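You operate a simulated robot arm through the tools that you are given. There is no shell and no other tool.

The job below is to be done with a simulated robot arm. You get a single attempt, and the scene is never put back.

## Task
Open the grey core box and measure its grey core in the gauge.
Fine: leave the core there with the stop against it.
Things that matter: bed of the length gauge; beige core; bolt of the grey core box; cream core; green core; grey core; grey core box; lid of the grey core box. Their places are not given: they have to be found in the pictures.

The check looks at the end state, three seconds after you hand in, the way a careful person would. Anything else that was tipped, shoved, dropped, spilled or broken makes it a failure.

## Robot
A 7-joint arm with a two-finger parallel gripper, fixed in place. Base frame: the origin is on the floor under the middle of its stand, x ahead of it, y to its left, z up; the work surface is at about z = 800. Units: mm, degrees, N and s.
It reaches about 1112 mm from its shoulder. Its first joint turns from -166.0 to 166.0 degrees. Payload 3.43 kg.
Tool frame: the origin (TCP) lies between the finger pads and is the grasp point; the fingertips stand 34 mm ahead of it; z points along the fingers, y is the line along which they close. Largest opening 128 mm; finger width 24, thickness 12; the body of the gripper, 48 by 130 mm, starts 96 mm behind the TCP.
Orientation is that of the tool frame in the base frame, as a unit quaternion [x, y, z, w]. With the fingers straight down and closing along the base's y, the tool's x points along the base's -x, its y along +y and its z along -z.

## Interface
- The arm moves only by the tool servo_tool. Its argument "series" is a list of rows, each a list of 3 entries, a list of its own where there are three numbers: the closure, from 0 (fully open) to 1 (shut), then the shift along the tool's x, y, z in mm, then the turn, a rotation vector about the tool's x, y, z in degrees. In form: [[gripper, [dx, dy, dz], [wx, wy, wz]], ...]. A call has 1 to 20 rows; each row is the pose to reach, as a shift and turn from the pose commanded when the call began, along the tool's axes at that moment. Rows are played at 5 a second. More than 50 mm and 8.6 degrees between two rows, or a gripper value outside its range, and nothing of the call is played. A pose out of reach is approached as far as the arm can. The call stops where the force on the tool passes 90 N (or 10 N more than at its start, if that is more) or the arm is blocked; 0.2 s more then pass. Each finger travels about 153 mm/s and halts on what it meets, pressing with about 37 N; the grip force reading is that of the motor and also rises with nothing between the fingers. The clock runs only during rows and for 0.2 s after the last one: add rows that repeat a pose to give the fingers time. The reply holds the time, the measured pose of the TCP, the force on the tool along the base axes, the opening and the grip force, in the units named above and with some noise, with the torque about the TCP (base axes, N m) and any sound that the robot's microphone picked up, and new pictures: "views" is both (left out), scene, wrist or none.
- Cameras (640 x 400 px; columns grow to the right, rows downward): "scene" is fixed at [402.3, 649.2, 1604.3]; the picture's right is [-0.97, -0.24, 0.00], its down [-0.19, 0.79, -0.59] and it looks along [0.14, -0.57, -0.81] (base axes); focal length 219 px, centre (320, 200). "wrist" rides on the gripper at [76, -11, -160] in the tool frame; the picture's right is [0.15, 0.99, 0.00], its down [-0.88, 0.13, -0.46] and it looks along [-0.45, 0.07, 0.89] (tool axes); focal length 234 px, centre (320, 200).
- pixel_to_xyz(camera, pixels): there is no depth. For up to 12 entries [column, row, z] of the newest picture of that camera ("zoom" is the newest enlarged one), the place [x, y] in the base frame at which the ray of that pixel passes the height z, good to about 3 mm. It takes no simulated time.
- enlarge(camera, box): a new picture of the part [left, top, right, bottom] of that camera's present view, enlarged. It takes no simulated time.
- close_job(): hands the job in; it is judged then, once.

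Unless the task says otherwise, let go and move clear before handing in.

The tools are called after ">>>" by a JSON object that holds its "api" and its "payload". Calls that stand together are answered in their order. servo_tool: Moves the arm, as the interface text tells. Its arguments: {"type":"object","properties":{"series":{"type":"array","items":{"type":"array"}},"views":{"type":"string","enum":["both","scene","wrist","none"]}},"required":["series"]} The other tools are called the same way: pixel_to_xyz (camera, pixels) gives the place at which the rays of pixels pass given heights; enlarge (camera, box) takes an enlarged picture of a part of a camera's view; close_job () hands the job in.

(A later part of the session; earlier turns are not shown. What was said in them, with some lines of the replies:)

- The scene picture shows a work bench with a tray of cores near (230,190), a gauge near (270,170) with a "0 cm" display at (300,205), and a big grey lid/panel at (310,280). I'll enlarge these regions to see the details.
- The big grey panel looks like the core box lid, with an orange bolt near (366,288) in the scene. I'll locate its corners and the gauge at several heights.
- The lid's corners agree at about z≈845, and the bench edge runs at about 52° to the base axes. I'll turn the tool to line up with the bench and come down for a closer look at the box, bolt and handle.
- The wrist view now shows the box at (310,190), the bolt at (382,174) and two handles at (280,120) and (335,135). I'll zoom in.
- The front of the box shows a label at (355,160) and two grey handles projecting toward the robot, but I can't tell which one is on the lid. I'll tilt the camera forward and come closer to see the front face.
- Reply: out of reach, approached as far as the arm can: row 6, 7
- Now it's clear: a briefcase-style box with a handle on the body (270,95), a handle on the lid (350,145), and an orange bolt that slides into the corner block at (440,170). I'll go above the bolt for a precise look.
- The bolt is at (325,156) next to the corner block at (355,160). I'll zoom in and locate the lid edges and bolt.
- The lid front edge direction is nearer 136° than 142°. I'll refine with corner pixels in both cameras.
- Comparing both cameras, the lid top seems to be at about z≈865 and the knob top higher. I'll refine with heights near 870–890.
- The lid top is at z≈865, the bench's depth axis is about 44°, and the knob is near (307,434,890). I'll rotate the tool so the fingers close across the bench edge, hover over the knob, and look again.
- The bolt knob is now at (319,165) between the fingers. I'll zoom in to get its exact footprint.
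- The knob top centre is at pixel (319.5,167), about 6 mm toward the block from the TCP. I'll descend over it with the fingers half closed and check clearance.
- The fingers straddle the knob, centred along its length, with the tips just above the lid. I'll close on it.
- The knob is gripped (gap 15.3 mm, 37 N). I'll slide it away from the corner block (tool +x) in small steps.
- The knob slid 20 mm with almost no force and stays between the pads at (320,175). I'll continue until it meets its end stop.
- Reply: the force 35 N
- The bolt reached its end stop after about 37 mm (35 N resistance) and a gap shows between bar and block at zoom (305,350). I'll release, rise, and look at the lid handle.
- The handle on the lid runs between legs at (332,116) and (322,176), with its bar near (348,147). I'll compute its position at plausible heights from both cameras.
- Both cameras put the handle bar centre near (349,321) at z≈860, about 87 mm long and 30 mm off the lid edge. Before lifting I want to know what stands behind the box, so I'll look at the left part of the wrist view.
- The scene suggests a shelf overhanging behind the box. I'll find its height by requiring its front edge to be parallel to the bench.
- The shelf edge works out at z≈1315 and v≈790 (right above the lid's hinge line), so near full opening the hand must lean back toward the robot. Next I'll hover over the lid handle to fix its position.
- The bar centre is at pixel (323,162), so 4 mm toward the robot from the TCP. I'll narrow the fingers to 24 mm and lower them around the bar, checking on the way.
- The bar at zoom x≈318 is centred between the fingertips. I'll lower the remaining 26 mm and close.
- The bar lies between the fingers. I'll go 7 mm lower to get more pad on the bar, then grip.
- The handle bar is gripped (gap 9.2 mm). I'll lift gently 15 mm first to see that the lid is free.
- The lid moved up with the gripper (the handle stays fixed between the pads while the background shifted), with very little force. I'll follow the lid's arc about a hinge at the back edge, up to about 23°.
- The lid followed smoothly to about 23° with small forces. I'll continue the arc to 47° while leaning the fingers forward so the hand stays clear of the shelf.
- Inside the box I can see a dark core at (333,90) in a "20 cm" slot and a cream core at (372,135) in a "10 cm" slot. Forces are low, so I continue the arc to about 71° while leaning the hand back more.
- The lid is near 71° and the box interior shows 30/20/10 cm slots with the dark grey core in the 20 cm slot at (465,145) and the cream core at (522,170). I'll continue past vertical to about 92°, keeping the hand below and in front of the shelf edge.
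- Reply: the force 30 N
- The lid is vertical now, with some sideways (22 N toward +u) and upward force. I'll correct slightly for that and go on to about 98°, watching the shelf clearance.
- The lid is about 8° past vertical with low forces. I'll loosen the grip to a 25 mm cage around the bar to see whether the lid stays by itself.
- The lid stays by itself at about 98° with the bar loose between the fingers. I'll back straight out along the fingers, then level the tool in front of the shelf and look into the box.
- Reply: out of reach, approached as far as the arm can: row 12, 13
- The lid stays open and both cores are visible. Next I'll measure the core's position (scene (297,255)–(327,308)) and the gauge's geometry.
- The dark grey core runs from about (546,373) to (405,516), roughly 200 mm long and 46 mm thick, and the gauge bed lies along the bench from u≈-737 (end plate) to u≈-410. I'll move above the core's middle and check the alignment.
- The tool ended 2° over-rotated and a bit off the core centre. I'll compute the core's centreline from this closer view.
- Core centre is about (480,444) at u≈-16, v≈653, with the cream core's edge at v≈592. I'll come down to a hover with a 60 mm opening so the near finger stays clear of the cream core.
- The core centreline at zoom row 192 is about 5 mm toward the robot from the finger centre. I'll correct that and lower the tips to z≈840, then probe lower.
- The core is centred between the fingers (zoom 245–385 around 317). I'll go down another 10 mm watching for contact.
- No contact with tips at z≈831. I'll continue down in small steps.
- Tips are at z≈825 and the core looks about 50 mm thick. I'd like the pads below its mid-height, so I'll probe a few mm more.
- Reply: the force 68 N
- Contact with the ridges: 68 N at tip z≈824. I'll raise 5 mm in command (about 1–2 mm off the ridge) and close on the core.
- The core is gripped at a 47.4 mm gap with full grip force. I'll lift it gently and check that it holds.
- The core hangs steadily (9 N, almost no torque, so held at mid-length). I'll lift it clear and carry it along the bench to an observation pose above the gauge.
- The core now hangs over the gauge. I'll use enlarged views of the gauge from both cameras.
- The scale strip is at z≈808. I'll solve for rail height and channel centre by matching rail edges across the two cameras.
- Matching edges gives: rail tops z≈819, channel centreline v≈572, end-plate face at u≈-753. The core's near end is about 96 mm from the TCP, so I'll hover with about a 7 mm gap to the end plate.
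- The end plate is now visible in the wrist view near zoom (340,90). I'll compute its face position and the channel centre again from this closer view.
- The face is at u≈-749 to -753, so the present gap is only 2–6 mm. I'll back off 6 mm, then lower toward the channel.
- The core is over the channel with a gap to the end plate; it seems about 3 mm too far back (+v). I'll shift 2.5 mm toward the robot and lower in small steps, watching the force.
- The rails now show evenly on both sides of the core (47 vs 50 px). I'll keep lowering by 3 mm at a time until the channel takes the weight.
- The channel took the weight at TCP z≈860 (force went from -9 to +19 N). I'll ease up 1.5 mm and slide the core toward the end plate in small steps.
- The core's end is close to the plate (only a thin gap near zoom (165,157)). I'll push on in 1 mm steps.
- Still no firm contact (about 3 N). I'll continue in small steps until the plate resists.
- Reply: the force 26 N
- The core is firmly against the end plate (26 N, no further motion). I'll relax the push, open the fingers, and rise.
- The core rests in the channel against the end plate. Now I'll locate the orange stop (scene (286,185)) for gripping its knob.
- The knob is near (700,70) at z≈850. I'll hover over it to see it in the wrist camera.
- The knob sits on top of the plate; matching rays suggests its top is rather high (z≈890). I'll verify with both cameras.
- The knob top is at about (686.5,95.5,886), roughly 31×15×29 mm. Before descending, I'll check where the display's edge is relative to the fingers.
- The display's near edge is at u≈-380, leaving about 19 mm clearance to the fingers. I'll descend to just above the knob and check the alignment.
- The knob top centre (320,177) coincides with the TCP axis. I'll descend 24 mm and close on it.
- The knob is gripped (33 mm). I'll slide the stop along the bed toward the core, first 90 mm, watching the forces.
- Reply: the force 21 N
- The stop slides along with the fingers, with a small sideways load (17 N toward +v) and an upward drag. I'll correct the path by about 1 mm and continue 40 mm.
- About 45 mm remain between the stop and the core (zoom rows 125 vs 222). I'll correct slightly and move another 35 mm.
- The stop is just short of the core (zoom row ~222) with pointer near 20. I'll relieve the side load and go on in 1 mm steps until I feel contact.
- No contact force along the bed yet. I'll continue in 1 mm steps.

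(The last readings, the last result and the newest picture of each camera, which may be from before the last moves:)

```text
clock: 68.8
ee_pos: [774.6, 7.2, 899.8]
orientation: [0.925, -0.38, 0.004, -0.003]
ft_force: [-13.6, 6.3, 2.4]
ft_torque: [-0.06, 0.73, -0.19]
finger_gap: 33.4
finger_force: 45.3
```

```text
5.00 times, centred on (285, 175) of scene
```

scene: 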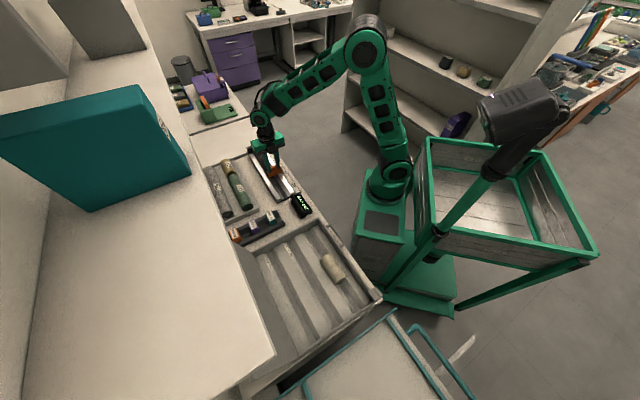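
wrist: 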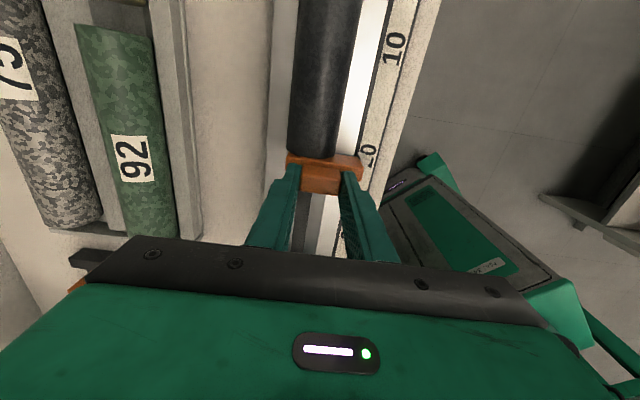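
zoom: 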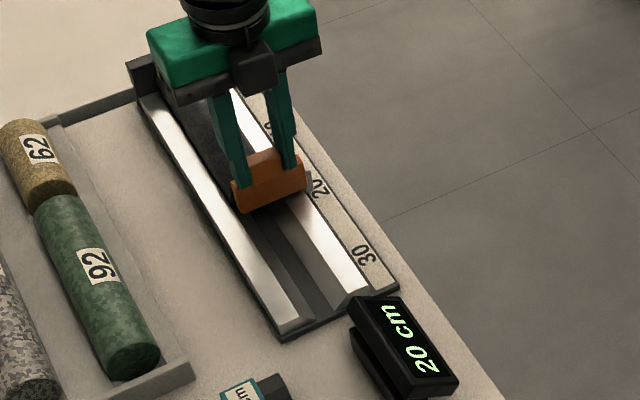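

The display now reads "20 cm" with about 14 N of contact force, so the stop is against the core. I'll open the fingers and rise straight up.

>>> {"api": "servo_tool", "payload": {"series": [[0.7, [0, 0, 0], [0, 0, 0]], [0.5, [0, 0, 0], [0, 0, 0]], [0.5, [0, 0, 0], [0, 0, 0]], [0.5, [0, 0, -15], [0, 0, 0]], [0.5, [0, 0, -40], [0, 0, 0]], [0.5, [0, 0, -80], [0, 0, 0]], [0.5, [0, 0, -120], [0, 0, 0]], [0.5, [0, 0, -160], [0, 0, 0]], [0.5, [0, 0, -160], [0, 0, 0]]], "views": "both"}}

>>> {"api": "enlarge", "payload": {"camera": "wrist", "box": [240, 60, 420, 240]}}

>>> {"api": "enlarge", "payload": {"camera": "scene", "box": [245, 135, 325, 215]}}

```text
clock: 70.8
ee_pos: [775.7, 5.4, 1058.4]
orientation: [0.925, -0.381, 0.004, -0.003]
ft_force: [0.5, -1.0, -0.4]
ft_torque: [-0.02, -0.03, 0.03]
finger_gap: 64.2
finger_force: 0.0
```

scene: 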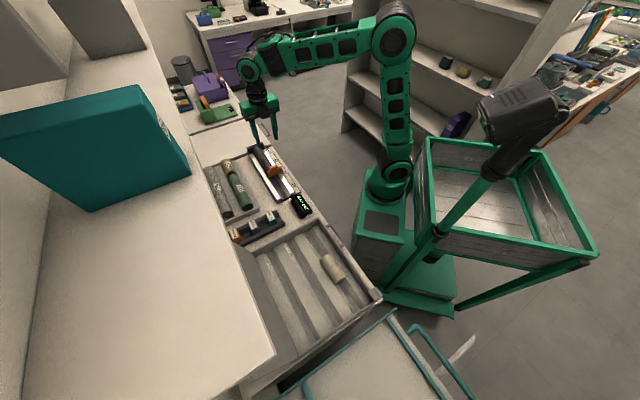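
wrist: 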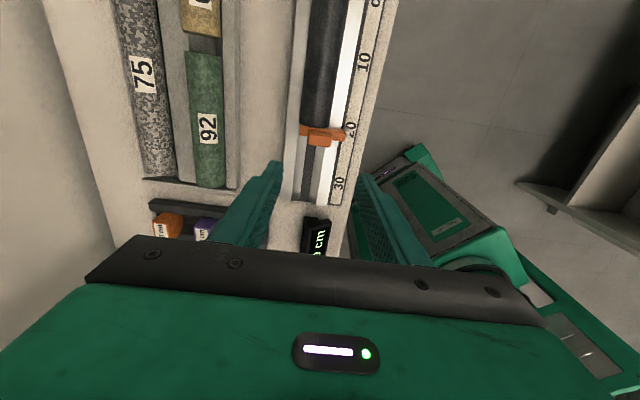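

```text
2.22 times, centred on (330, 150) of wrist
```

zoom: 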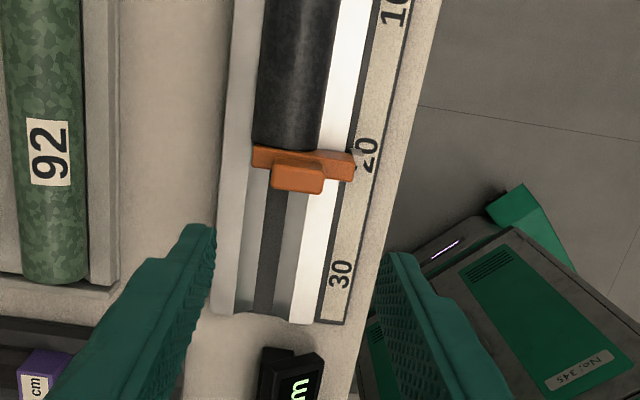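

```text
5.00 times, centred on (285, 175) of scene
```

zoom: 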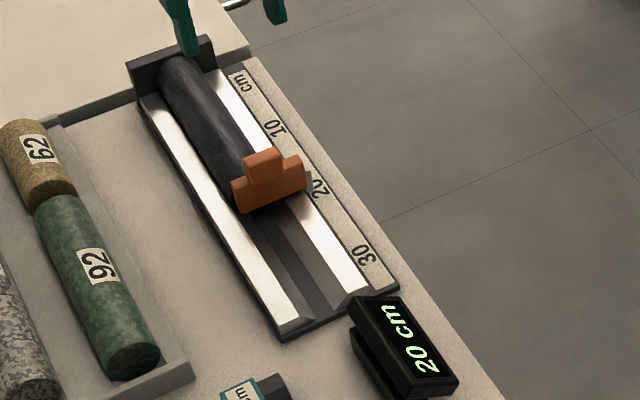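

The display holds "20 cm" with the fingers away, and the stop touches the core. I'll back the arm off toward the robot and check that the lid is still open and nothing else moved.

>>> {"api": "servo_tool", "payload": {"series": [[0.5, [-20, 30, -20], [0, 0, 0]], [0.5, [-45, 65, -40], [0, 0, 0]], [0.5, [-75, 100, -60], [0, 0, 0]], [0.5, [-105, 135, -80], [0, 0, 0]], [0.5, [-130, 165, -90], [0, 0, 0]], [0.5, [-130, 165, -90], [0, 0, 0]]], "views": "both"}}

>>> {"api": "enlarge", "payload": {"camera": "scene", "box": [230, 210, 390, 370]}}

>>> {"api": "enlarge", "payload": {"camera": "scene", "box": [190, 130, 330, 250]}}

```text
refused: row 3 steps farther than a row can; nothing moved
```

```text
2.50 times, centred on (310, 290) of scene
```

zoom: 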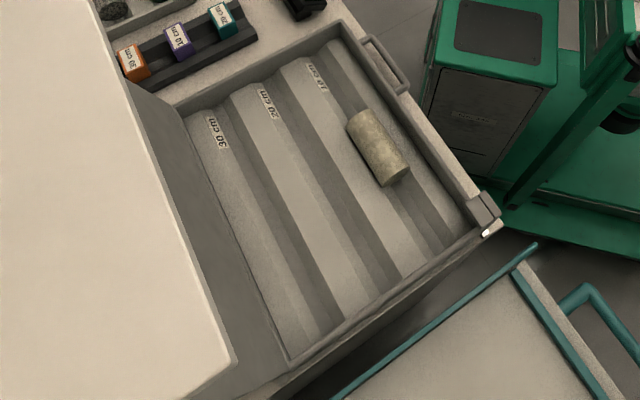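

```text
3.33 times, centred on (260, 190) of scene
```

zoom: 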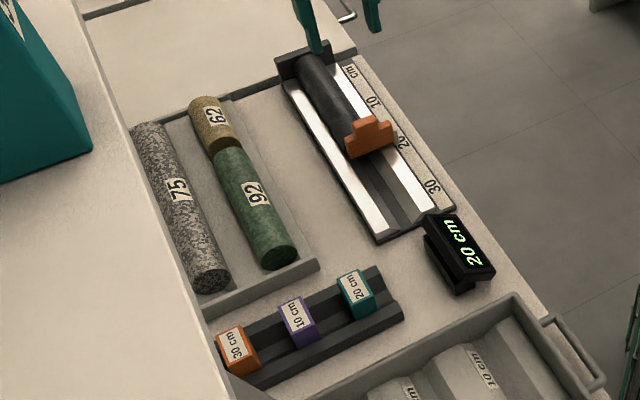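

The lid stands open, the cream core and tray cores are untouched, and the display reads 20 cm; the retreat was refused only for its step size. I'll retreat with smaller steps.

>>> {"api": "servo_tool", "payload": {"series": [[0.5, [-15, 20, -20], [0, 0, 0]], [0.5, [-35, 45, -35], [0, 0, 0]], [0.5, [-55, 75, -50], [0, 0, 0]], [0.5, [-75, 105, -65], [0, 0, 0]], [0.5, [-95, 135, -80], [0, 0, 0]], [0.5, [-110, 160, -90], [0, 0, 0]], [0.5, [-110, 160, -90], [0, 0, 0]]], "views": "both"}}

>>> {"api": "enlarge", "payload": {"camera": "scene", "box": [245, 135, 325, 215]}}

```text
clock: 72.4
ee_pos: [581.3, -30.5, 1146.5]
orientation: [0.925, -0.38, 0.004, -0.003]
ft_force: [0.2, 0.2, -0.8]
ft_torque: [-0.01, 0.01, 0.0]
finger_gap: 64.1
finger_force: 0.0
```

scene: 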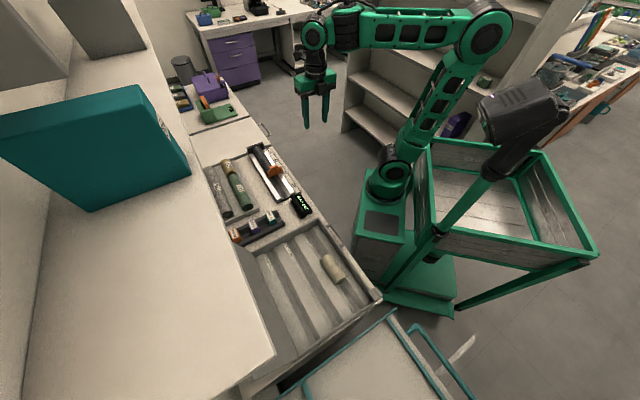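
wrist: 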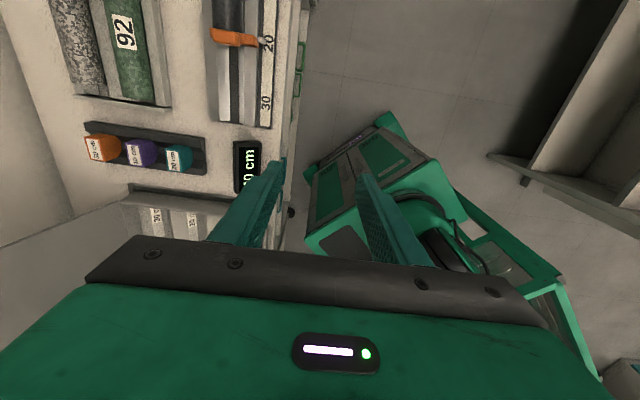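

```text
5.00 times, centred on (285, 175) of scene
```

zoom: 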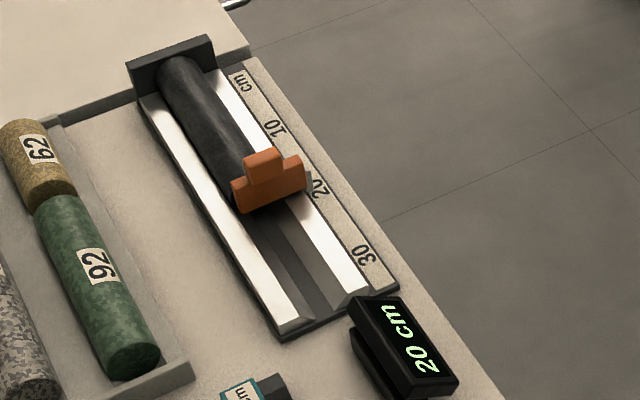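

The arm is clear. The grey core lies between the end plate and the stop with the display at "20 cm" (zoom (430,340)), the box is open, and the other cores are where they were, so I'm handing the job in.

>>> {"api": "close_job", "payload": {}}

```text
The job is handed in.
```

The grey core box is open and its grey core is in the length gauge, which reads 20 cm. The core lies against the end plate with the orange stop touching it, and the arm is backed well clear.

- **Box:** the bolt is drawn back fully and the lid stands a few degrees past vertical. It stayed there on its own after I let go.
- **Grey core:** I took the dark grey core from the box's 20 cm slot to be the one meant. The speckled core numbered 75 in the tray is also greyish, but it was not in the box.
- **Everything else:** in the last pictures the cream core is still in its slot in the box, and the tray cores and reference blocks are where they were.

I handed the job in after checking these pictures; the result of the check itself was not shown to me.
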